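You operate a simulated robot arm through the tools that you are given. There is no shell and no other tool.

The job below is to be done with a simulated robot arm. You get a single attempt, and the scene is never put back.

JOB
Warm the flat iron, then press the red, blue and green patches in turn.
Fine: warm it on the cream stone block alone; iron back on its stand; hand off its hot body. Set down upright: black flat iron.

Only the result counts: the job must be done as asked and must still hold three seconds after the hand-in. Knocking over, shifting, dropping, spilling or breaking anything else fails it.

ROBOT AND FRAMES
A 7-joint arm with a four-finger gripper, fixed in place. Base frame: the origin is on the floor under the middle of its stand, x ahead of it, y to its left, z up; the work surface is at about z = 0.751. Units: m, degrees, N and s.
It reaches about 1.223 m from its shoulder. Its first joint turns from -69.0 to 172.0 degrees. Payload 3.67 kg.
The tool frame sits at the grasp point between the pads (the TCP): z along the fingers, y along the line on which they close. The tips reach 0.028 m beyond it. The gripper opens to 0.112 m; its body begins 0.073 m behind the TCP.
Orientation is told as [roll, pitch, yaw] about the base's x, y, z axes, in that order, counted from this pose: with the fingers straight down and closing along the base's y, the tool's x points along the base's -x, its y along +y and its z along -z.

CONTROLS
- The arm moves only by the tool send_rows. Its argument "moves" is a list of rows, each an object of numbers (a shift or turn left out is 0, a gripper value left out holds the last): "dx", "dy", "dz": the shift along the base's x, y, z in m; "wx", "wy", "wz": the turn, a rotation vector about the base's x, y, z in degrees; "jaw": the gripper command, from -1 (fully open) to 1 (shut), values between in proportion. In form: [{"dx": .., "dy": .., "dz": .., "wx": .., "wy": .., "wz": .., "jaw": ..}, ...]. A call has 1 to 20 rows; each row is the pose to reach, as a shift and turn from the pose commanded when the call began. A row lasts 0.2 s, in which the tool goes at most 0.05 m and 8.6 degrees; a call with a longer step from one row to the next is refused whole, and so is a gripper value outside its range. Where a pose cannot be reached the arm comes as near as it can. A force on the tool above 50 N (or 10 N above the force at the start of the call, whichever is more), or a blocked arm, ends the call early, and 0.2 s more pass. The fingers move at their own pace (about 0.1025 m/s each) and stop on an object; they squeeze with about 37 N. The grip force told is the motor's: it shows also when the fingers shut on nothing. Time passes only in rows, and 0.2 s behind the last, so rows that repeat a pose let the fingers close. The reply holds the time, the measured pose of the TCP, the force on the tool along the base axes, the opening and the grip force, in the units named above and with some noise, with the torque about the TCP (base axes, N m) and any sound that the robot's microphone picked up.
- Cameras (640 x 400 px; columns grow to the right, rows downward): "scene" is fixed at [0.399, -0.6503, 1.3664]; the picture's right is [0.19, -0.98, 0.00], its down [-0.90, -0.18, -0.40] and it looks along [0.39, 0.08, -0.92] (base axes); focal length 214 px, centre (320, 200). "wrist" rides on the gripper at [0.06, -0.018, -0.104] in the tool frame; the picture's right is [0.29, 0.96, 0.00], its down [-0.80, 0.24, -0.55] and it looks along [-0.53, 0.16, 0.83] (tool axes); focal length 234 px, centre (320, 200).
- grab_frame(camera): a new picture of that camera. No time passes.
- raise_lower(by): slides the trunk up (or, below 0, down) by that many m; the arm rides with it, the base frame stays. It gives what a move gives, with no picture.
- point_at(camera, pixels): for up to 12 pixels [column, row] of the newest picture of that camera ("zoom" is the newest enlarged one), the place [x, y, z] in the base frame of the surface seen there, good to about 0.002 m. No time passes.
- inspect(camera, box): a new picture of the part [left, top, right, bottom] of that camera's present view, enlarged. No time passes.
- hand_in(): hands the job in; it is judged then, once.

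Unless the task says otherwise, let go and move clear before handing in.

The tools are called as name(argument=value, ...) on one line, values as JSON. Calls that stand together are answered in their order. send_rows: Moves the arm, as the interface text tells. Its arguments: {"type":"object","properties":{"moves":{"type":"array"}},"required":["moves"]} The other tools are called the same way: raise_lower (by) moves the trunk up or down; grab_frame (camera) takes a picture; point_at (camera, pixels) gives the place of the surface under pixels of a picture; inspect (camera, box) takes an enlarged picture of a part of a camera's view; hand_in () hands the job in.

At the start:

```text
t: 0.0
ee_pos: [0.6914, -0.5438, 1.1317]
ee_rot: [-0.1, 0.0, 0.0]
force: [-0.1, -1.0, 0.9]
wrist_torque: [0.0, 0.0, -0.03]
gripper_width: 0.1117
grasp_force: 0.0
trunk travel left (down, up): [-0.55, 0.29]
```

scene: 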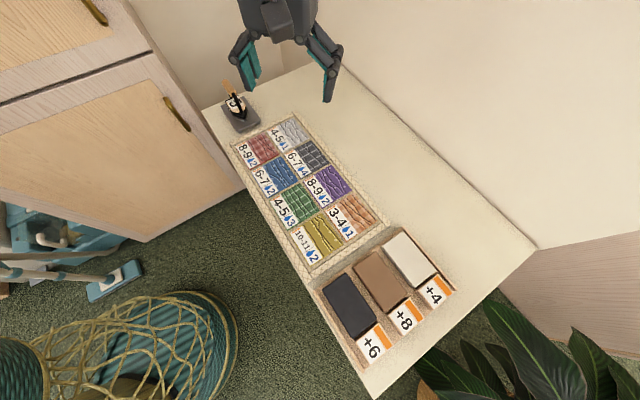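
wrist: 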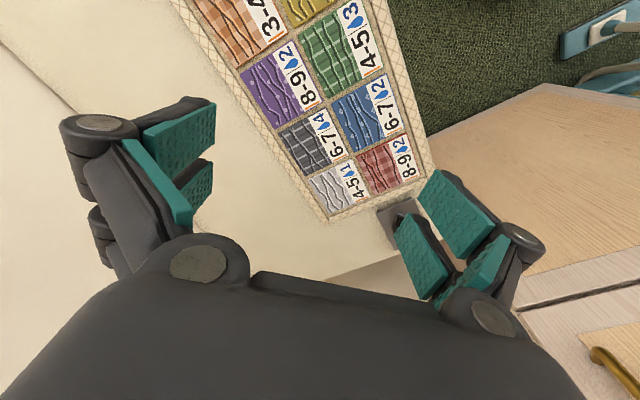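

The scene shows the iron on its dark stand near pixel (238,115), patches with labels in the middle, and three stone blocks (+6, +8, +4) at the bottom. I'll look closer at all of them before moving.

inspect(camera="scene", box=[205, 70, 285, 140])

inspect(camera="scene", box=[225, 105, 385, 275])

inspect(camera="scene", box=[300, 215, 470, 375])

```text
5.71 times, centred on (245, 105) of scene
```

zoom: 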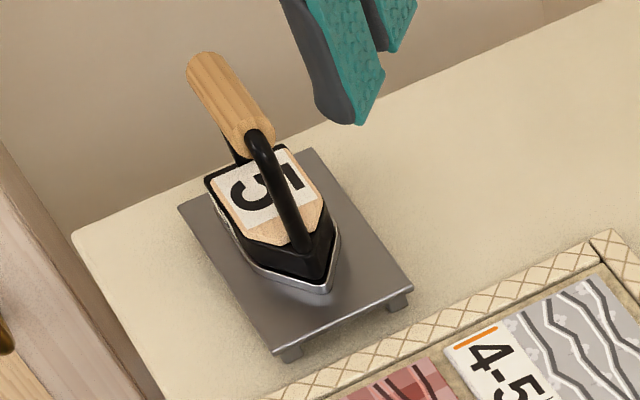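

```text
2.35 times, centred on (305, 190) of scene
```

zoom: 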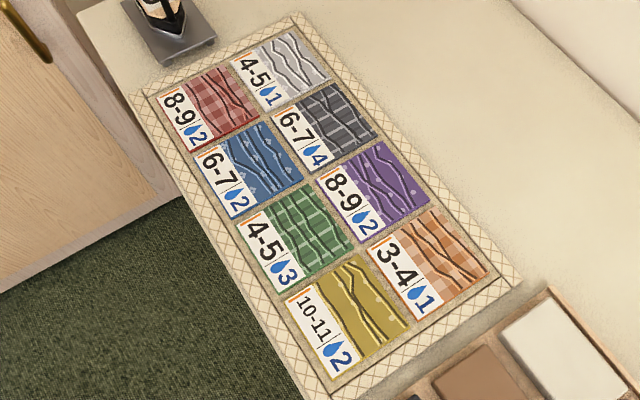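

```text
2.50 times, centred on (385, 295) of scene
```

zoom: 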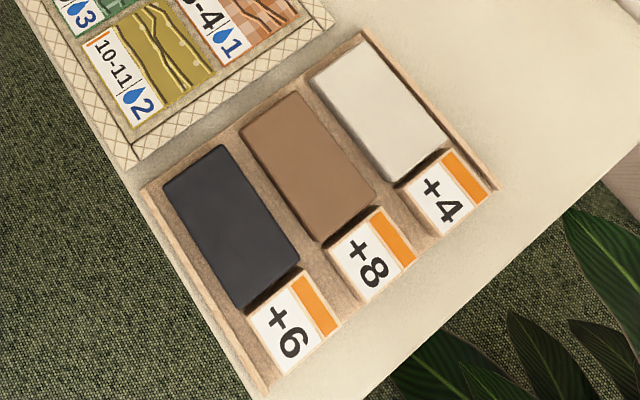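

The iron's top plate shows a digit (about (237,103) in scene) that I need to read surely, so I'll zoom in tighter on the iron and measure it.

inspect(camera="scene", box=[222, 75, 262, 130])

inspect(camera="wrist", box=[340, 170, 440, 270])

```text
7.27 times, centred on (242, 102) of scene
```

zoom: 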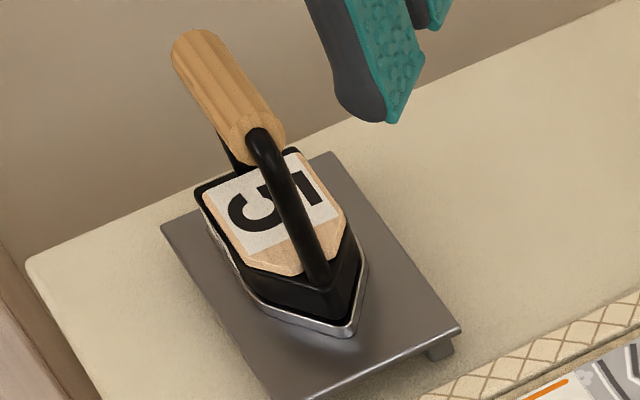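

```text
4.00 times, centred on (390, 220) of wrist
```

zoom: 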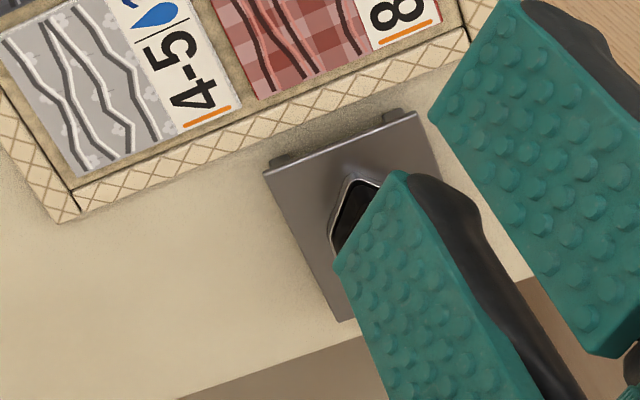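

The digit is partly hidden by the bar; I'll measure the iron's handle, plate and stand here, then view it from another angle.

inspect(camera="scene", box=[222, 75, 262, 130])

point_at(camera="zoom", pixels=[[195, 50], [225, 90], [255, 125], [272, 150], [295, 210], [320, 275], [350, 325], [345, 220], [205, 195], [240, 265], [165, 230], [455, 330]])

point_at(camera="scene", pixels=[[264, 147], [280, 171], [300, 202], [291, 131], [413, 258], [381, 281], [350, 305], [403, 237], [434, 276], [388, 256], [430, 250], [398, 284]])

```text
7.27 times, centred on (242, 102) of scene
```

zoom: 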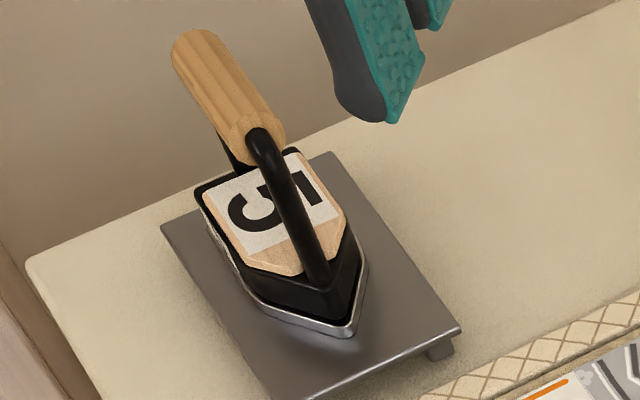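

```text
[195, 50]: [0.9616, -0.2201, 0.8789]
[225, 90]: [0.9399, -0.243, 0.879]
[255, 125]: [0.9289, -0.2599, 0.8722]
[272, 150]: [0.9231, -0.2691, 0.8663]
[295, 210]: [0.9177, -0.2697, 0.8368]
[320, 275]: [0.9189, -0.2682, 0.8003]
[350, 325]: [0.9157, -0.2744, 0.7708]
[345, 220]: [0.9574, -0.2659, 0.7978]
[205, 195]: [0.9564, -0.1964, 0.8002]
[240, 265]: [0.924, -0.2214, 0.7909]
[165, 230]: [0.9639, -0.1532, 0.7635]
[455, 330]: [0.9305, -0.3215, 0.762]
```

```text
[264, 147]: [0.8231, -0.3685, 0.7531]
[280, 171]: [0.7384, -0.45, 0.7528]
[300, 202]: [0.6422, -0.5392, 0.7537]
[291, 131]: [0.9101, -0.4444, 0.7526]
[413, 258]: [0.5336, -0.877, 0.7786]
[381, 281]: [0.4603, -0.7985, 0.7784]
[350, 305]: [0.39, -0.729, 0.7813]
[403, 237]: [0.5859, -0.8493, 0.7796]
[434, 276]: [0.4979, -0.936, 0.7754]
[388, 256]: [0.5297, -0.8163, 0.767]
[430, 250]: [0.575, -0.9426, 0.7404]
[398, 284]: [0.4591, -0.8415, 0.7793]
```

I have the iron's rough geometry: handle from about (0.962,-0.220,0.879) to (0.925,-0.267,0.87), body top near z 0.80. I'll measure the walls and the grid corners before moving above the iron.

point_at(camera="scene", pixels=[[190, 30], [215, 60], [300, 60], [340, 60], [420, 80], [480, 150], [150, 60], [180, 130], [205, 108], [313, 66], [360, 50], [535, 248]])

inspect(camera="scene", box=[230, 110, 340, 220])

```text
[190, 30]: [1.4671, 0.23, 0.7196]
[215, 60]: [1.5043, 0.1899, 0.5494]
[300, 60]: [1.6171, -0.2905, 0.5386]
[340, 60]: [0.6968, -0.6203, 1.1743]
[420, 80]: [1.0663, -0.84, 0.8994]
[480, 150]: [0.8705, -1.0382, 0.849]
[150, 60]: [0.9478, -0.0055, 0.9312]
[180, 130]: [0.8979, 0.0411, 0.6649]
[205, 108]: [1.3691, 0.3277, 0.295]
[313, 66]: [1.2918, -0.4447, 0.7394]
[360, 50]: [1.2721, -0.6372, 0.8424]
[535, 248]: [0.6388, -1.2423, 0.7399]
```

```text
3.64 times, centred on (285, 165) of scene
```

zoom: 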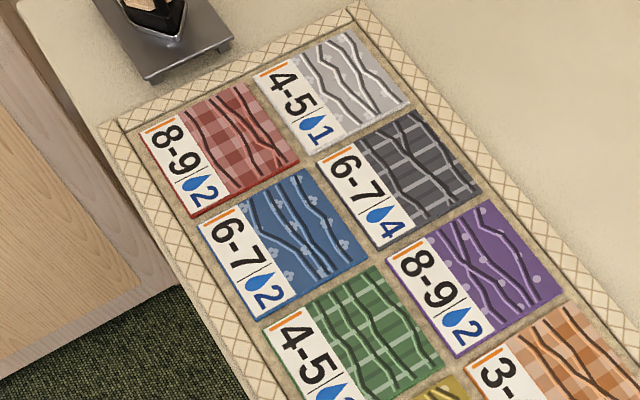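

The cabinet at the left of the picture stands near (0.95, 0.0, 0.93), so I'll measure it more, along with the patch corners in the new zoom.

point_at(camera="zoom", pixels=[[185, 110], [243, 82], [300, 163], [192, 217], [140, 132], [305, 170], [365, 237], [260, 320], [200, 225], [375, 265], [445, 355], [268, 325]])

point_at(camera="scene", pixels=[[10, 50], [60, 40], [100, 40], [10, 130], [100, 100], [140, 60], [140, 10], [230, 180], [20, 200], [120, 220], [160, 60], [200, 60]])

```text
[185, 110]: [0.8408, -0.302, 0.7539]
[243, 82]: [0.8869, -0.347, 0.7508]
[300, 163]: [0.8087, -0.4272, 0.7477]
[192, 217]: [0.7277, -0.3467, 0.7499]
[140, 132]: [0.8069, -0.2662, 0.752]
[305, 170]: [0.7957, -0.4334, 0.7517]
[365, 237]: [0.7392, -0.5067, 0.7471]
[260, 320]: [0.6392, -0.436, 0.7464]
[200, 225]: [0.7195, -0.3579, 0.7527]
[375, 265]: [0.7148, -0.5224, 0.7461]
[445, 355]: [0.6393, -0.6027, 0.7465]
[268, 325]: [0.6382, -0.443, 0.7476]
```

```text
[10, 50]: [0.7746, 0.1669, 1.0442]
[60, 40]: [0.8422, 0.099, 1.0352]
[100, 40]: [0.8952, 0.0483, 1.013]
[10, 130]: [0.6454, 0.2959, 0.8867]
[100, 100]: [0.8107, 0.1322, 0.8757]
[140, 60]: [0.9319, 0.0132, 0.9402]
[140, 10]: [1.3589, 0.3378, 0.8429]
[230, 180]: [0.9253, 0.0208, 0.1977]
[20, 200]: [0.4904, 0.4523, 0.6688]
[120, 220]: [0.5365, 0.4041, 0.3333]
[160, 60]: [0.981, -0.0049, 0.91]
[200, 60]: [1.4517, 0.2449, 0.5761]
```

The cabinet face lies along x+y≈0.943, well clear of the iron. The red tile spans (0.807,-0.266) to (0.809,-0.427); grid long axis is about -135°. I'll now turn the tool +48° and move to view the iron with the wrist camera.

send_rows(moves=[{"dx": 0.021, "dy": 0.025, "dz": -0.01, "wz": 6, "jaw": -1}, {"dx": 0.042, "dy": 0.05, "dz": -0.02, "wz": 12}, {"dx": 0.063, "dy": 0.075, "dz": -0.03, "wz": 18}, {"dx": 0.085, "dy": 0.1, "dz": -0.04, "wz": 24}, {"dx": 0.106, "dy": 0.125, "dz": -0.05, "wz": 30}, {"dx": 0.127, "dy": 0.15, "dz": -0.06, "wz": 36}, {"dx": 0.149, "dy": 0.175, "dz": -0.07, "wz": 42}, {"dx": 0.17, "dy": 0.2, "dz": -0.08, "wz": 48}, {"dx": 0.17, "dy": 0.2, "dz": -0.08, "wz": 48}])

grab_frame(camera="wrist")

grab_frame(camera="scene")

```text
t: 2.0
ee_pos: [0.8607, -0.3439, 1.0527]
ee_rot: [0.0, -0.1, 48.1]
force: [-0.4, 0.5, 0.0]
wrist_torque: [-0.03, 0.04, -0.01]
gripper_width: 0.1121
grasp_force: 0.0
trunk travel left (down, up): [-0.55, 0.29]
```

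```text
taken
```

wrist: 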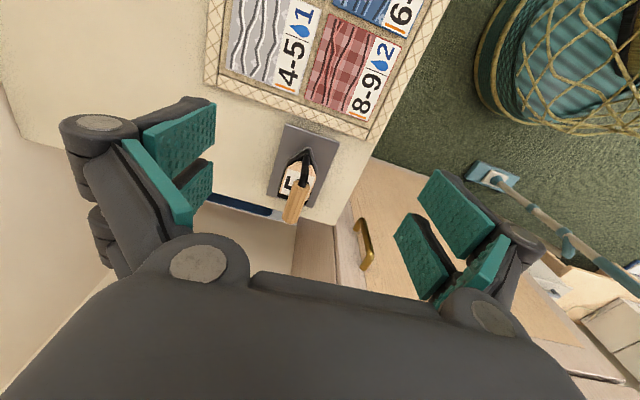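

```text
taken
```

scene: 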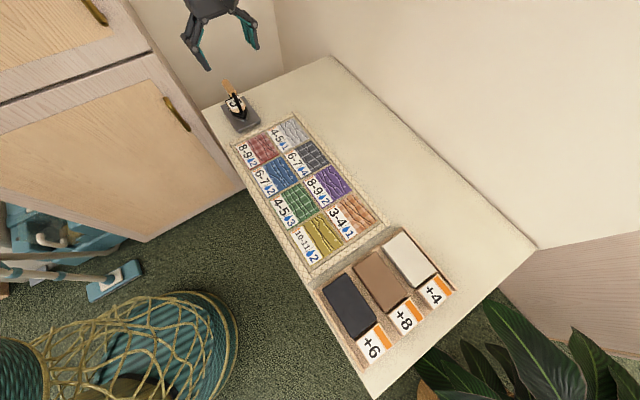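

The wrist view shows the iron at about (298,180) with its handle to (293,210) and something dark blue at (240,205). I'll zoom to read the digit and measure.

inspect(camera="wrist", box=[250, 115, 350, 235])

point_at(camera="wrist", pixels=[[240, 205], [215, 198], [268, 211], [285, 217], [320, 235], [335, 200]])

inspect(camera="wrist", box=[270, 140, 330, 230])

```text
3.33 times, centred on (300, 175) of wrist
```

zoom: 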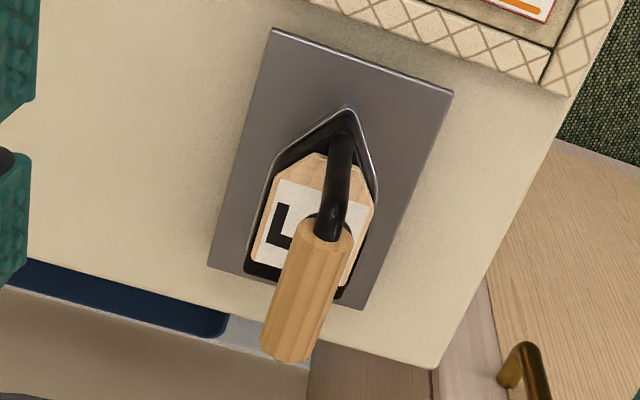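

```text
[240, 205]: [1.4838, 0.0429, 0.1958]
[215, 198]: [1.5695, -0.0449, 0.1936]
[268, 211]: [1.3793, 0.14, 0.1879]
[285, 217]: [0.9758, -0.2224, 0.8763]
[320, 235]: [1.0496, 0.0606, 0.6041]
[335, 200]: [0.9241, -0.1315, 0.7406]
```

```text
4.44 times, centred on (300, 185) of wrist
```

zoom: 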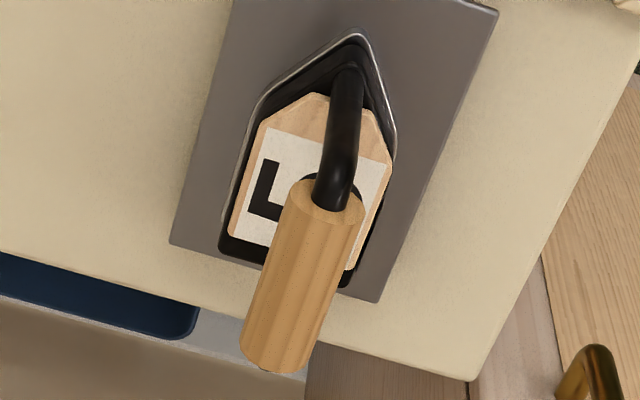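

The plate reads "5" (angular upper part at zoom (265,185), bowl seen from the other side), so 5+4=9 → red 9 → blue 7 → green 5. Now I measure the handle, sole and stand precisely from this view.

point_at(camera="zoom", pixels=[[338, 205], [325, 230], [305, 280], [285, 330], [275, 360], [345, 130], [350, 70], [358, 36], [398, 150], [225, 215], [222, 250], [345, 288]])

point_at(camera="zoom", pixels=[[172, 242], [378, 300], [496, 12], [250, 100], [290, 200], [362, 210], [262, 260], [330, 270], [320, 110], [250, 200], [375, 190], [340, 180]])

```text
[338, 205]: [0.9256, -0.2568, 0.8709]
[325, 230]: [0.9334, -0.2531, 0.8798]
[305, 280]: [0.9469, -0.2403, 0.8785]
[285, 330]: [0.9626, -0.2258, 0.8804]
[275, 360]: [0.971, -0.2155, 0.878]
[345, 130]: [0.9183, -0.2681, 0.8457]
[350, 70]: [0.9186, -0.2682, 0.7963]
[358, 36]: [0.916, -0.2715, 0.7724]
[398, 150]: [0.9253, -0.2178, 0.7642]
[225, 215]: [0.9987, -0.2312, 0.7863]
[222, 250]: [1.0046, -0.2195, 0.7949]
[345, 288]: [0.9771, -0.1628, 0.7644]
```

```text
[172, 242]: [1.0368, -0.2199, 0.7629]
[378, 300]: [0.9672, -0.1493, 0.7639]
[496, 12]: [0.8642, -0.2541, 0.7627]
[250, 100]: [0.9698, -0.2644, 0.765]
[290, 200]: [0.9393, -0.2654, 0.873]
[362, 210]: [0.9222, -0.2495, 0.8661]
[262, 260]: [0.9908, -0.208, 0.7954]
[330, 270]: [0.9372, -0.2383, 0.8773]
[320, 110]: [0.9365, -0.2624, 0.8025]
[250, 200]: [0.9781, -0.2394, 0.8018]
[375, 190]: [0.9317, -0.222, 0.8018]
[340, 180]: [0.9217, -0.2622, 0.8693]
```

Everything is aligned at 45°: the iron's midline is y = x − 1.187, handle from x≈0.926 to 0.973 with axis z≈0.868, sole centre about (0.951,-0.236). I'll move directly above the handle centre with yaw 45°.

send_rows(moves=[{"dx": 0.022, "dy": 0.0266, "dz": -0.018, "wz": -1, "jaw": -1}, {"dx": 0.044, "dy": 0.053, "dz": -0.036, "wz": -2}, {"dx": 0.066, "dy": 0.08, "dz": -0.054, "wz": -3}, {"dx": 0.0888, "dy": 0.1064, "dz": -0.072, "wz": -3.1}, {"dx": 0.0888, "dy": 0.1064, "dz": -0.072, "wz": -3.1}, {"dx": 0.0888, "dy": 0.1064, "dz": -0.072, "wz": -3.1}])

grab_frame(camera="wrist")

inspect(camera="scene", box=[180, 30, 280, 130])

```text
t: 3.4
ee_pos: [0.9521, -0.2374, 0.9795]
ee_rot: [0.1, 0.0, 45.0]
force: [-0.4, 0.4, -1.0]
wrist_torque: [0.02, -0.03, 0.02]
gripper_width: 0.1121
grasp_force: 0.0
trunk travel left (down, up): [-0.55, 0.29]
```

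```text
taken
```

wrist: 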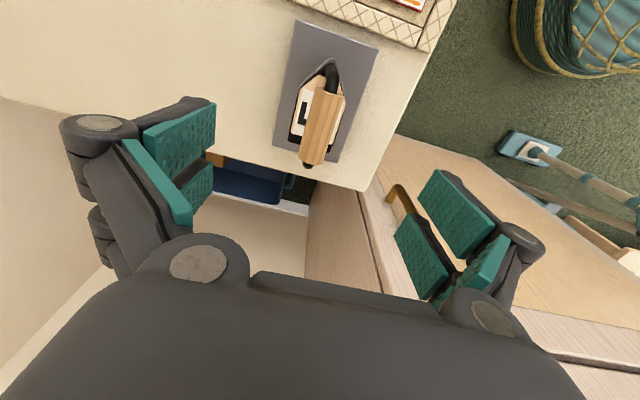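

```text
4.00 times, centred on (230, 80) of scene
```

zoom: 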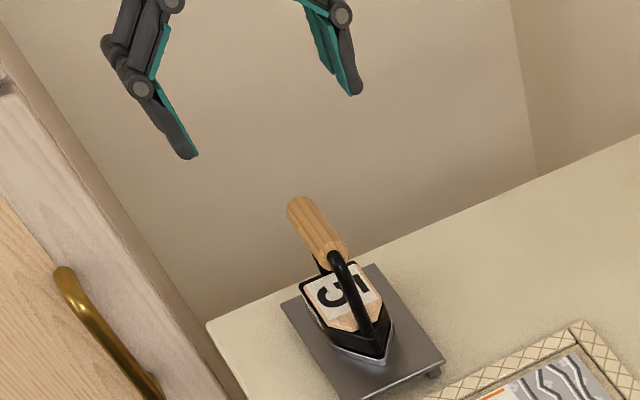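

The tool is above the iron (measured (0.952,-0.237,0.98)); the handle shows at (327,95)-(312,165) in the wrist view. I'll re-measure its ends from here.

inspect(camera="wrist", box=[270, 50, 370, 180])

point_at(camera="wrist", pixels=[[328, 95], [324, 110], [320, 125], [316, 140], [312, 160], [332, 68], [308, 125], [336, 130], [342, 100], [310, 167]])

```text
3.08 times, centred on (320, 115) of wrist
```

zoom: 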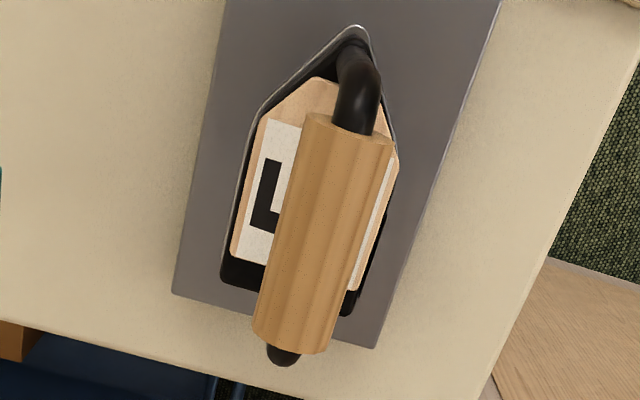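

```text
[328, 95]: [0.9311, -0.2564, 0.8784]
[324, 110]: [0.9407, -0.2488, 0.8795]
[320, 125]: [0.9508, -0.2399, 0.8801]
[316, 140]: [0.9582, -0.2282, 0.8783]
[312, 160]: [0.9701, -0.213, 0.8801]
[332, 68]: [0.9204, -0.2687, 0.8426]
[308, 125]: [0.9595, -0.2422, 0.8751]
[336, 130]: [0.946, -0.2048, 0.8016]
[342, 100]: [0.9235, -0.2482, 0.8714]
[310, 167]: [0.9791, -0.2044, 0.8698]
```

The handle centre checks out at about (0.950,-0.238), with a rear post at its back end. I'll go straight down about 0.11 m with the jaws open, watching the force.

send_rows(moves=[{"dx": -0.001, "dz": -0.025, "jaw": -1}, {"dx": -0.001, "dz": -0.05}, {"dx": -0.001, "dz": -0.075}, {"dx": -0.001, "dz": -0.095}, {"dx": -0.001, "dz": -0.11}, {"dx": -0.001, "dz": -0.11}, {"dx": -0.001, "dz": -0.11}])

grab_frame(camera="wrist")

inspect(camera="scene", box=[180, 40, 290, 140])

```text
t: 5.0
ee_pos: [0.9497, -0.2378, 0.8705]
ee_rot: [0.0, 0.1, 44.9]
force: [-0.2, 0.4, 0.8]
wrist_torque: [0.0, -0.01, -0.03]
gripper_width: 0.1122
grasp_force: 0.1
trunk travel left (down, up): [-0.55, 0.29]
```

```text
taken
```

wrist: 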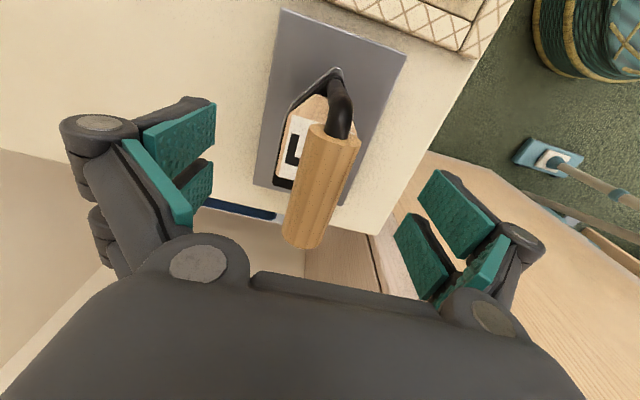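

```text
4.00 times, centred on (235, 90) of scene
```

zoom: 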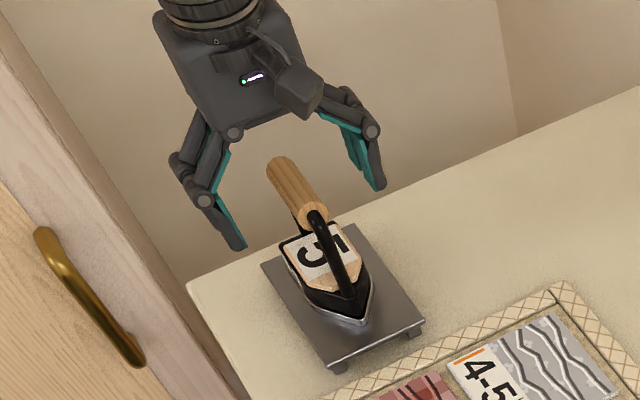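

TCP is at the handle's mid-height (0.8705) and handle lies centred between the pads at (320,190). I'll close the jaws gently, first to about 0.035 m, then shut on the handle.

send_rows(moves=[{"jaw": -0.3}, {"jaw": 0.1}, {"jaw": 0.35}, {"jaw": 0.5}, {"jaw": 0.6}, {"jaw": 0.8}, {"jaw": 1}, {"jaw": 1}, {"jaw": 1}, {"jaw": 1}])

grab_frame(camera="wrist")

inspect(camera="scene", box=[180, 40, 290, 140])

```text
t: 7.2
ee_pos: [0.9479, -0.2381, 0.8714]
ee_rot: [0.0, -0.1, 44.9]
force: [2.4, -1.4, 1.6]
wrist_torque: [-0.05, -0.08, -0.08]
gripper_width: 0.0246
grasp_force: 37.5
trunk travel left (down, up): [-0.55, 0.29]
```

```text
taken
```

wrist: 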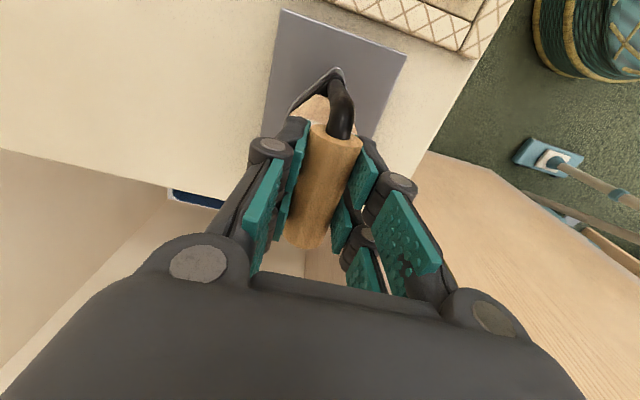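

```text
4.00 times, centred on (235, 90) of scene
```

zoom: 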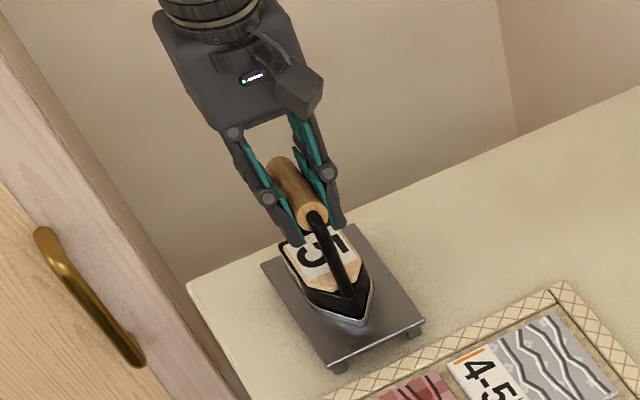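

Grip is firm at 0.0246 m with 37.5 N on the wooden handle, iron unmoved. I'll lift straight up 0.12 m slowly and check.

send_rows(moves=[{"dz": 0.005, "jaw": 1}, {"dz": 0.015}, {"dz": 0.035}, {"dz": 0.06}, {"dz": 0.09}, {"dz": 0.12}, {"dz": 0.12}, {"dz": 0.12}])

grab_frame(camera="wrist")

grab_frame(camera="scene")

```text
t: 9.0
ee_pos: [0.95, -0.2376, 0.9903]
ee_rot: [-0.1, -0.1, 44.9]
force: [0.1, -0.5, -5.6]
wrist_torque: [-0.03, 0.03, 0.0]
gripper_width: 0.0246
grasp_force: 36.6
trunk travel left (down, up): [-0.55, 0.29]
```

```text
taken
```

wrist: 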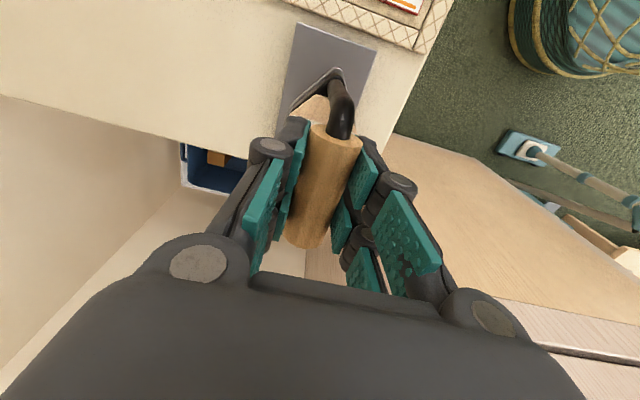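

```text
taken
```

scene: 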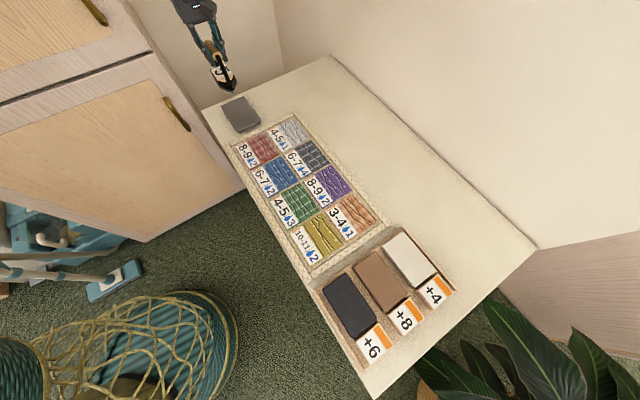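

The iron came up cleanly (5.6 N load) and the stand at (240,114) is unmoved. With the view clear I'll measure the cream stone, patches and stand exactly.

inspect(camera="scene", box=[370, 220, 470, 320])

point_at(camera="zoom", pixels=[[95, 95], [195, 55], [270, 190], [345, 170], [405, 250], [275, 320], [180, 190], [240, 150], [330, 255], [345, 310], [420, 310], [380, 255]])

```text
4.00 times, centred on (420, 270) of scene
```

zoom: 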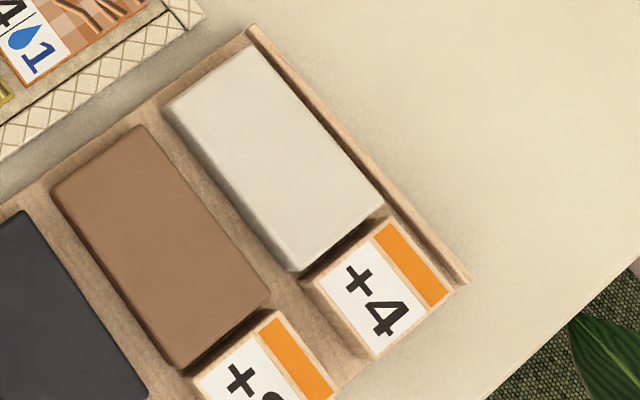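

```text
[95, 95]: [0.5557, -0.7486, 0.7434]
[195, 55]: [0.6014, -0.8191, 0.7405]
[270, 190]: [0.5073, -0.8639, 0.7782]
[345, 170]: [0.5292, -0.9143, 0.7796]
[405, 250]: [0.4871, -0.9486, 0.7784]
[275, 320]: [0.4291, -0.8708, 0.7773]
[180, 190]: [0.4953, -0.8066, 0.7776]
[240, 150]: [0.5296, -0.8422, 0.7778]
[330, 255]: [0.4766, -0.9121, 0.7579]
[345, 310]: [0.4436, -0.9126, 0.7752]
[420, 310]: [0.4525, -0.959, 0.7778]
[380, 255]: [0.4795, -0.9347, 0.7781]
```

I'll measure the cream stone's corners just inside its edges in the zoom: (170,112), (248,50), (380,205), (293,265).

point_at(camera="zoom", pixels=[[172, 110], [246, 54], [378, 204], [294, 262], [210, 85], [310, 130], [335, 233], [230, 190], [275, 155], [300, 280], [262, 30], [460, 280]])

inspect(camera="scene", box=[235, 115, 335, 215])

```text
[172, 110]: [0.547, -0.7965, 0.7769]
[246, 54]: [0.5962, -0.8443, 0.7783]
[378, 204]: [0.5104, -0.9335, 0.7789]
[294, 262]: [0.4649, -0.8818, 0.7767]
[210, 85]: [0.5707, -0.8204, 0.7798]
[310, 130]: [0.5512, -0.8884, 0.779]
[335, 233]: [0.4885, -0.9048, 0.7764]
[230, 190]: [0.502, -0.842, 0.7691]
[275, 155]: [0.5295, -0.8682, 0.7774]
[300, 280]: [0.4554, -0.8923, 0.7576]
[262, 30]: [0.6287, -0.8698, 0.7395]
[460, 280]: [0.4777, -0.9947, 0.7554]
```

```text
4.00 times, centred on (285, 165) of scene
```

zoom: 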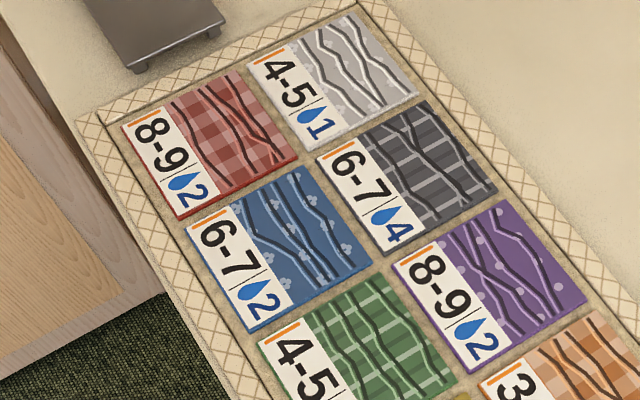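

Cream stone's top is about 0.124 × 0.069 m, centred at (0.530,-0.864), z 0.778. Now the red and blue tile corners from this zoom.

point_at(camera="zoom", pixels=[[125, 124], [170, 104], [233, 76], [296, 158], [230, 190], [180, 217], [190, 230], [233, 205], [298, 170], [367, 261], [293, 299], [252, 330]])

inspect(camera="scene", box=[260, 170, 340, 250])

```text
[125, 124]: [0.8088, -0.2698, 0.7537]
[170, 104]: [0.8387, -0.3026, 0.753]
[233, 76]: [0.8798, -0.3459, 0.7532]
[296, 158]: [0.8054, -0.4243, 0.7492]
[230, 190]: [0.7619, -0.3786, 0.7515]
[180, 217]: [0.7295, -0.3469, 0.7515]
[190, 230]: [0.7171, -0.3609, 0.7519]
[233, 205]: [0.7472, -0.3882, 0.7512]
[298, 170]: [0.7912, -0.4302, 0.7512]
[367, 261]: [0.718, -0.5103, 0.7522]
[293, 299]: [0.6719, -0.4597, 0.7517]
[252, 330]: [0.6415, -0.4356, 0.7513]
```

```text
5.00 times, centred on (300, 210) of scene
```

zoom: 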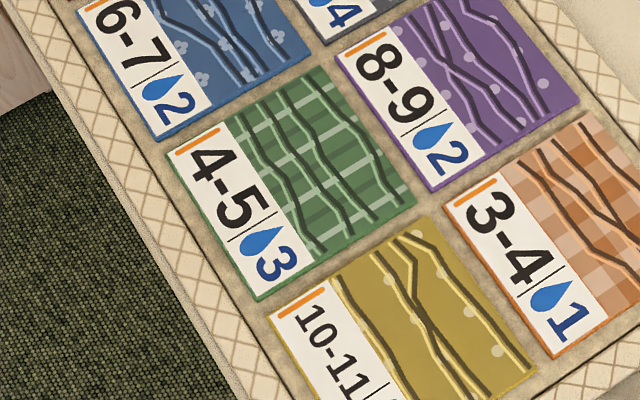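

Red fabric is centred at about (0.821,-0.363) and blue at (0.732,-0.447). Now the green tile corners from this zoom.

point_at(camera="zoom", pixels=[[170, 150], [237, 114], [315, 71], [412, 204], [314, 255], [260, 296], [285, 95], [365, 230], [320, 170], [280, 190], [360, 135], [430, 215]])

inspect(camera="scene", box=[180, 0, 280, 140])

```text
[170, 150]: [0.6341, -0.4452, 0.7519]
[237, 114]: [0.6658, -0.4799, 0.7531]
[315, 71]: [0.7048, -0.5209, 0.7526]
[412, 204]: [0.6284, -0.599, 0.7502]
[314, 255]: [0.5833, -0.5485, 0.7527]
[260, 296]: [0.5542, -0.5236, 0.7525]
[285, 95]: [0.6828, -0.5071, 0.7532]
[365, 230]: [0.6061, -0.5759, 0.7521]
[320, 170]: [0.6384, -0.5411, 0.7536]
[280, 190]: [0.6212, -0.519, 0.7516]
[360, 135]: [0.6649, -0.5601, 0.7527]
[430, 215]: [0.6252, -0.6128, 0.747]
```

```text
2.86 times, centred on (230, 70) of scene
```

zoom: 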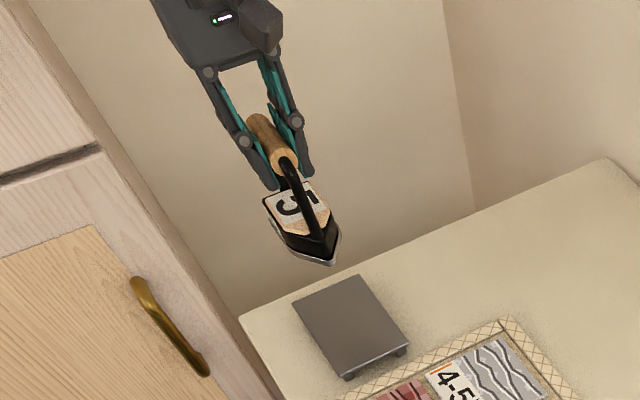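

Green fabric is centred at (0.646,-0.537). The iron hangs level and still reads 5. I'll now carry it at this height halfway toward the cream stone.

send_rows(moves=[{"dx": -0.01, "dy": -0.015, "jaw": 1}, {"dx": -0.03, "dy": -0.045}, {"dx": -0.052, "dy": -0.078}, {"dx": -0.076, "dy": -0.113}, {"dx": -0.1, "dy": -0.149}, {"dx": -0.124, "dy": -0.185}, {"dx": -0.148, "dy": -0.221}, {"dx": -0.172, "dy": -0.257}, {"dx": -0.196, "dy": -0.293}, {"dx": -0.22, "dy": -0.328}, {"dx": -0.244, "dy": -0.364}, {"dx": -0.268, "dy": -0.4}, {"dx": -0.292, "dy": -0.436}, {"dx": -0.316, "dy": -0.472}, {"dx": -0.34, "dy": -0.508}, {"dx": -0.364, "dy": -0.543}, {"dx": -0.388, "dy": -0.579}, {"dx": -0.405, "dy": -0.604}, {"dx": -0.4195, "dy": -0.6264}, {"dx": -0.4195, "dy": -0.6264}])

grab_frame(camera="wrist")

grab_frame(camera="scene")

```text
t: 13.2
ee_pos: [0.5304, -0.872, 0.9855]
ee_rot: [0.5, -0.3, 45.0]
force: [-0.5, 0.2, -6.3]
wrist_torque: [-0.07, 0.01, -0.03]
gripper_width: 0.0246
grasp_force: 37.1
trunk travel left (down, up): [-0.55, 0.29]
```

```text
taken
```

wrist: 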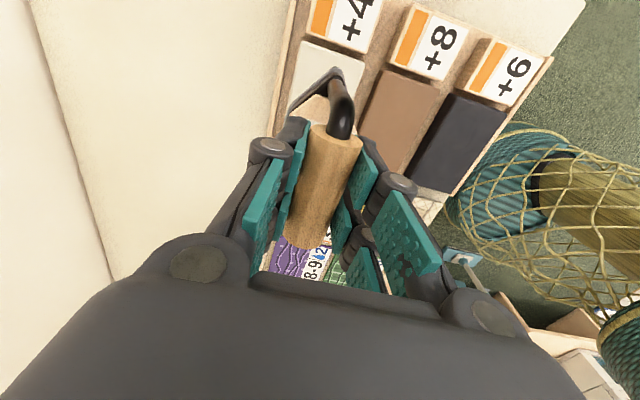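

```text
taken
```

scene: 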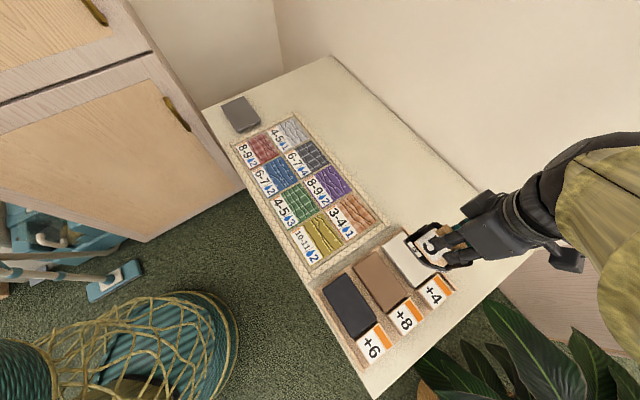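

The tool is over the cream stone but reads y −0.872 and z 0.9855, slightly off target, possibly still settling. I'll hold for a moment and re-read.

send_rows(moves=[{"dx": 0, "jaw": 1}, {"dx": 0}, {"dx": 0}])

inspect(camera="scene", box=[370, 210, 470, 310])

inspect(camera="wrist", box=[250, 20, 410, 140])

```text
t: 14.0
ee_pos: [0.5292, -0.8631, 0.9942]
ee_rot: [-0.1, 0.2, 44.7]
force: [-0.1, 0.0, -6.8]
wrist_torque: [0.01, 0.07, 0.02]
gripper_width: 0.0247
grasp_force: 37.4
trunk travel left (down, up): [-0.55, 0.29]
```

```text
4.00 times, centred on (420, 260) of scene
```

zoom: 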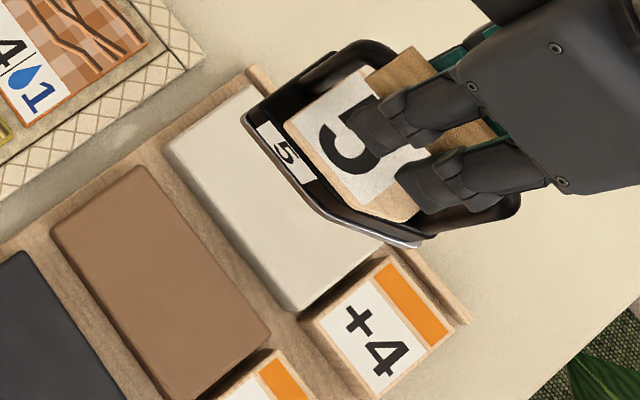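

```text
3.33 times, centred on (330, 80) of wrist
```

zoom: 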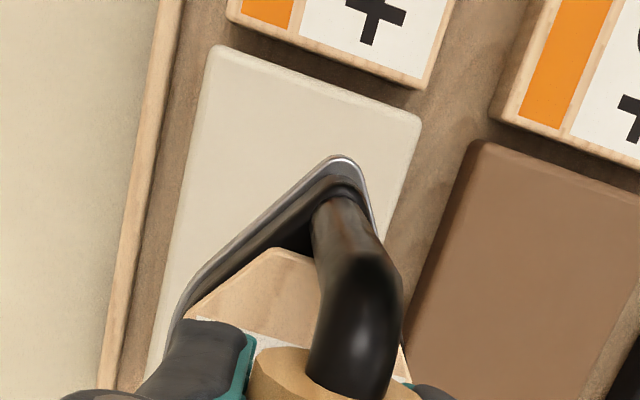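

The iron clearly reads "5" on top and front, and hangs level over the cream stone (measured (0.529,-0.863)). I'll lower to about 1.5 cm above the stone and check the alignment.

send_rows(moves=[{"dz": -0.02, "jaw": 1}, {"dz": -0.045}, {"dz": -0.07}, {"dz": -0.085}, {"dz": -0.09}, {"dz": -0.09}, {"dz": -0.09}, {"dz": -0.09}])

inspect(camera="scene", box=[370, 210, 470, 310])

inspect(camera="wrist", box=[230, 20, 430, 170])

```text
t: 15.8
ee_pos: [0.5281, -0.8674, 0.9021]
ee_rot: [0.1, 0.0, 44.7]
force: [-0.8, -0.9, -6.0]
wrist_torque: [-0.04, 0.02, 0.01]
gripper_width: 0.0246
grasp_force: 37.2
trunk travel left (down, up): [-0.55, 0.29]
```

```text
4.00 times, centred on (420, 260) of scene
```

zoom: 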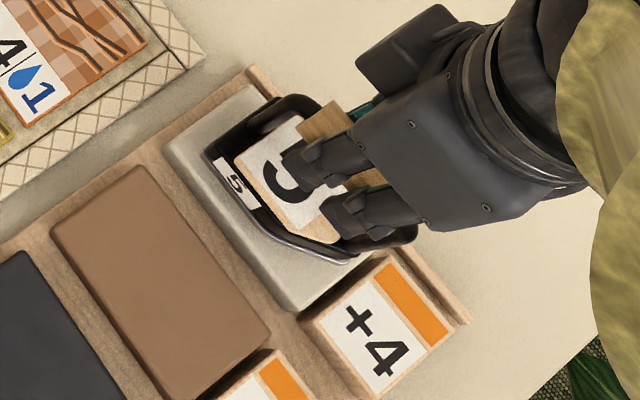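

```text
2.67 times, centred on (330, 95) of wrist
```

zoom: 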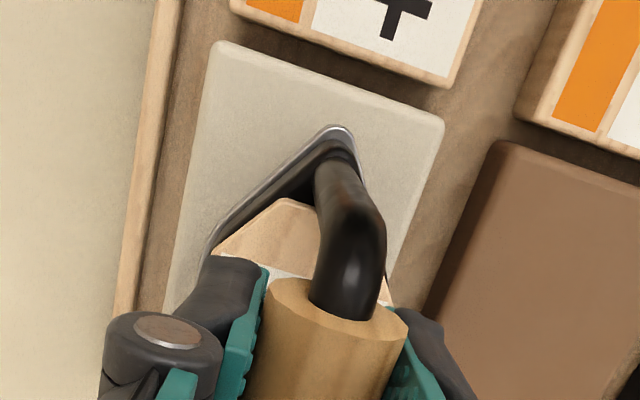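

The iron sits about 1.5 cm above the cream stone and looks aligned; I'll measure its nose and side edges against the stone edges before touching.

point_at(camera="zoom", pixels=[[337, 130], [210, 240], [388, 285], [300, 100], [210, 50], [435, 125], [172, 300], [400, 260]])

inspect(camera="scene", box=[395, 225, 455, 285])

```text
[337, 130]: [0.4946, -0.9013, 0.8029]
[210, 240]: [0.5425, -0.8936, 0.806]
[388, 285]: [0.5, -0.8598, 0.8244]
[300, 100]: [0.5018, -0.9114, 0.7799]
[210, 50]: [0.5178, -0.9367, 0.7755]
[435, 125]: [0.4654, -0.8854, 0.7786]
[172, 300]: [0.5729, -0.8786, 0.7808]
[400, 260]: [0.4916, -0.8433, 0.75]
```

```text
6.67 times, centred on (425, 255) of scene
```

zoom: 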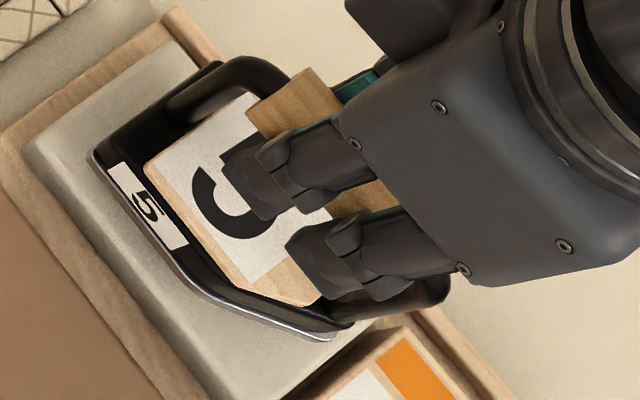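

The nose is at (0.4946,-0.9013), fully inside the stone's outline. I'll lower the last ~18 mm in small steps to make one steady contact.

send_rows(moves=[{"dz": -0.006, "jaw": 1}, {"dz": -0.011}, {"dz": -0.014}, {"dz": -0.016}, {"dz": -0.018}, {"dz": -0.019}])

inspect(camera="scene", box=[395, 225, 455, 285])

inspect(camera="wrist", box=[230, 20, 430, 170])

```text
t: 17.2
ee_pos: [0.5323, -0.8648, 0.8842]
ee_rot: [-0.1, 0.0, 44.9]
force: [1.4, 2.6, 17.8]
wrist_torque: [-0.4, 0.34, -0.07]
gripper_width: 0.0246
grasp_force: 36.9
trunk travel left (down, up): [-0.55, 0.29]
```

```text
6.67 times, centred on (425, 255) of scene
```

zoom: 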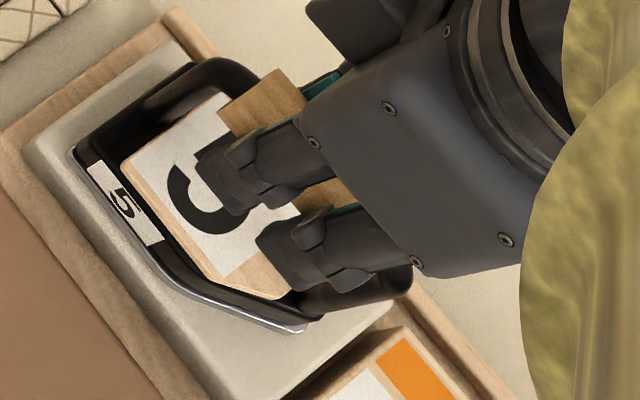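

```text
2.67 times, centred on (330, 95) of wrist
```

zoom: 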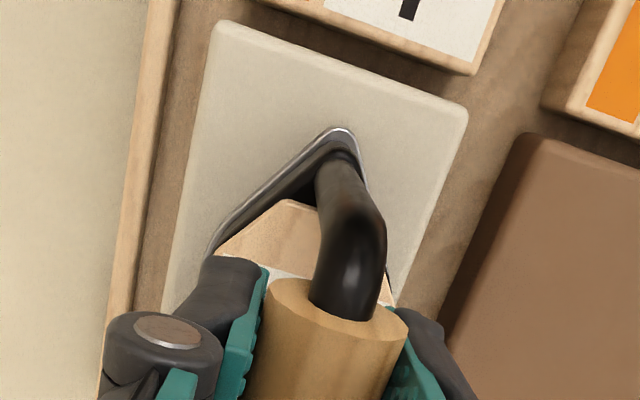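

The sole is in contact (force +17.8 N up) and the digit still reads 5, so it likely needs some dwell. I'll hold still for a few rows and re-read.

send_rows(moves=[{"dz": 0, "jaw": 1}, {"dz": 0}])

inspect(camera="scene", box=[395, 225, 455, 285])

```text
t: 17.8
ee_pos: [0.5308, -0.8641, 0.8837]
ee_rot: [-0.3, 0.0, 44.9]
force: [6.0, -4.9, 22.4]
wrist_torque: [0.02, -0.07, 0.01]
gripper_width: 0.0248
grasp_force: 36.1
trunk travel left (down, up): [-0.55, 0.29]
```

```text
6.67 times, centred on (425, 255) of scene
```

zoom: 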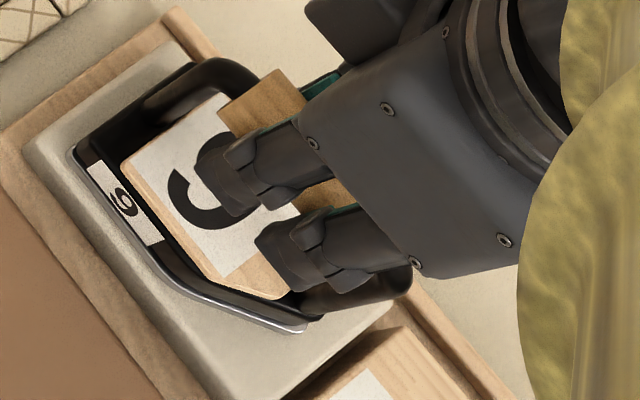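

The front tag now shows a new digit (9 or 6) at zoom (125,203), and the +4 tag has changed colour. I'll look closer at both before lifting.

inspect(camera="scene", box=[398, 235, 418, 265])

inspect(camera="scene", box=[330, 220, 470, 370])

grab_frame(camera="wrist")

```text
13.33 times, centred on (408, 250) of scene
```

zoom: 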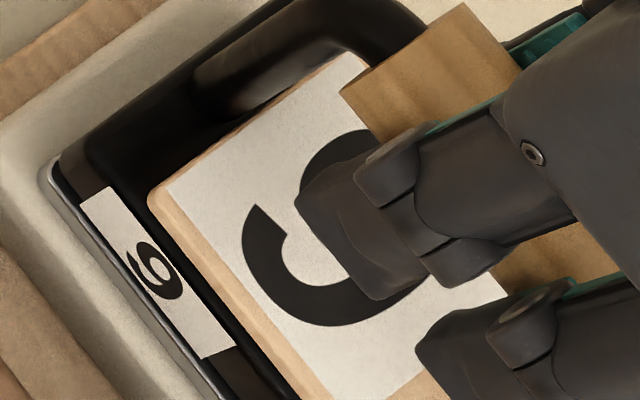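

```text
2.67 times, centred on (400, 295) of scene
```

zoom: 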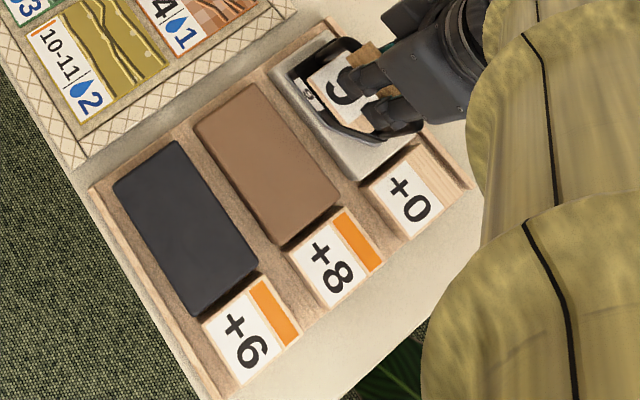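

```text
taken
```

wrist: 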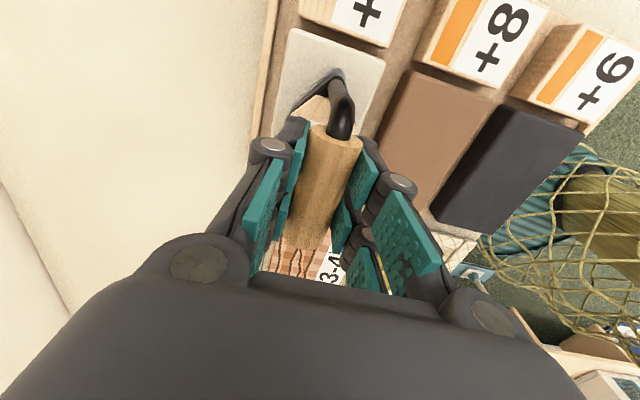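

The front tag shows 9 (loop toward upper right, the glyph's top) and the cream stone now reads "+0" — one warm-up done. I'll lift straight up and clear.

send_rows(moves=[{"dz": 0.008, "jaw": 1}, {"dz": 0.025}, {"dz": 0.055}, {"dz": 0.085}, {"dz": 0.11}, {"dz": 0.11}, {"dz": 0.11}])

inspect(camera="scene", box=[370, 200, 470, 300])

```text
t: 19.4
ee_pos: [0.5305, -0.8594, 0.9969]
ee_rot: [-0.2, 0.3, 44.8]
force: [0.1, 0.1, -6.3]
wrist_torque: [-0.01, 0.05, 0.02]
gripper_width: 0.0248
grasp_force: 37.2
trunk travel left (down, up): [-0.55, 0.29]
```

```text
4.00 times, centred on (420, 250) of scene
```

zoom: 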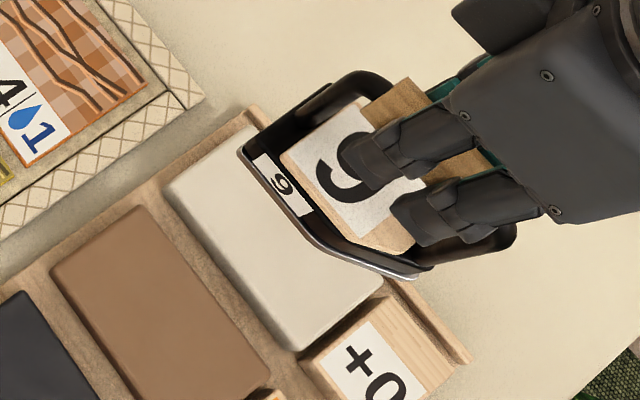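

Lifted clean with the iron still at 9. I'll carry it at height to over the red patch, easing in and settling.

send_rows(moves=[{"dx": 0.0058, "dy": 0.01, "jaw": 1}, {"dx": 0.0174, "dy": 0.03}, {"dx": 0.0348, "dy": 0.06}, {"dx": 0.0551, "dy": 0.0949}, {"dx": 0.0754, "dy": 0.1299}, {"dx": 0.0957, "dy": 0.1648}, {"dx": 0.116, "dy": 0.1998}, {"dx": 0.1363, "dy": 0.2348}, {"dx": 0.1566, "dy": 0.2697}, {"dx": 0.1769, "dy": 0.3047}, {"dx": 0.1972, "dy": 0.3397}, {"dx": 0.2175, "dy": 0.3746}, {"dx": 0.2378, "dy": 0.4096}, {"dx": 0.2581, "dy": 0.4446}, {"dx": 0.2726, "dy": 0.4695}, {"dx": 0.2842, "dy": 0.4895}, {"dx": 0.29, "dy": 0.4995}, {"dx": 0.29, "dy": 0.4995}, {"dx": 0.29, "dy": 0.4995}, {"dx": 0.29, "dy": 0.4995}])

grab_frame(camera="wrist")

inspect(camera="scene", box=[210, 60, 330, 200])

```text
t: 23.6
ee_pos: [0.8209, -0.3654, 0.9901]
ee_rot: [0.2, 0.1, 44.9]
force: [-0.3, -0.1, -5.8]
wrist_torque: [-0.02, 0.07, 0.0]
gripper_width: 0.0246
grasp_force: 36.6
trunk travel left (down, up): [-0.55, 0.29]
```

```text
taken
```

wrist: 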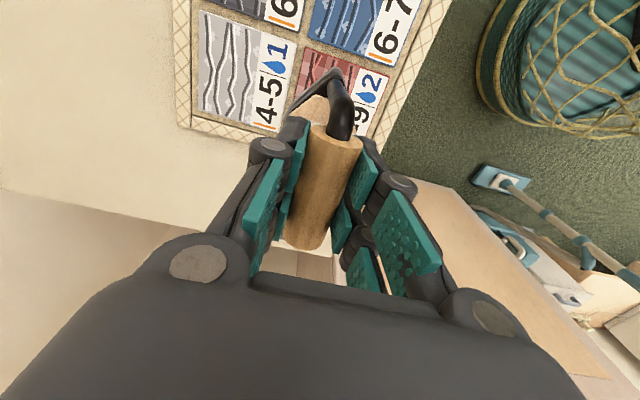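

```text
2.86 times, centred on (270, 130) of scene
```

zoom: 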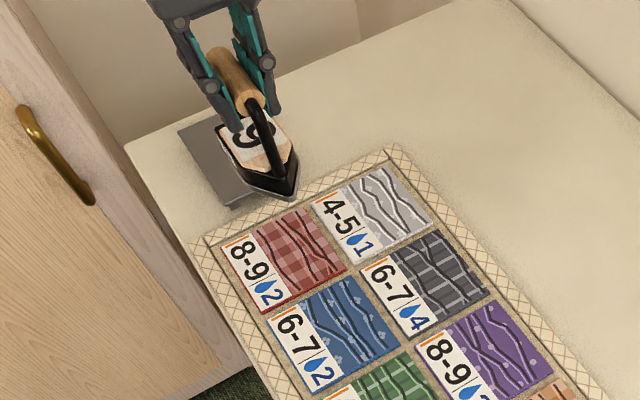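

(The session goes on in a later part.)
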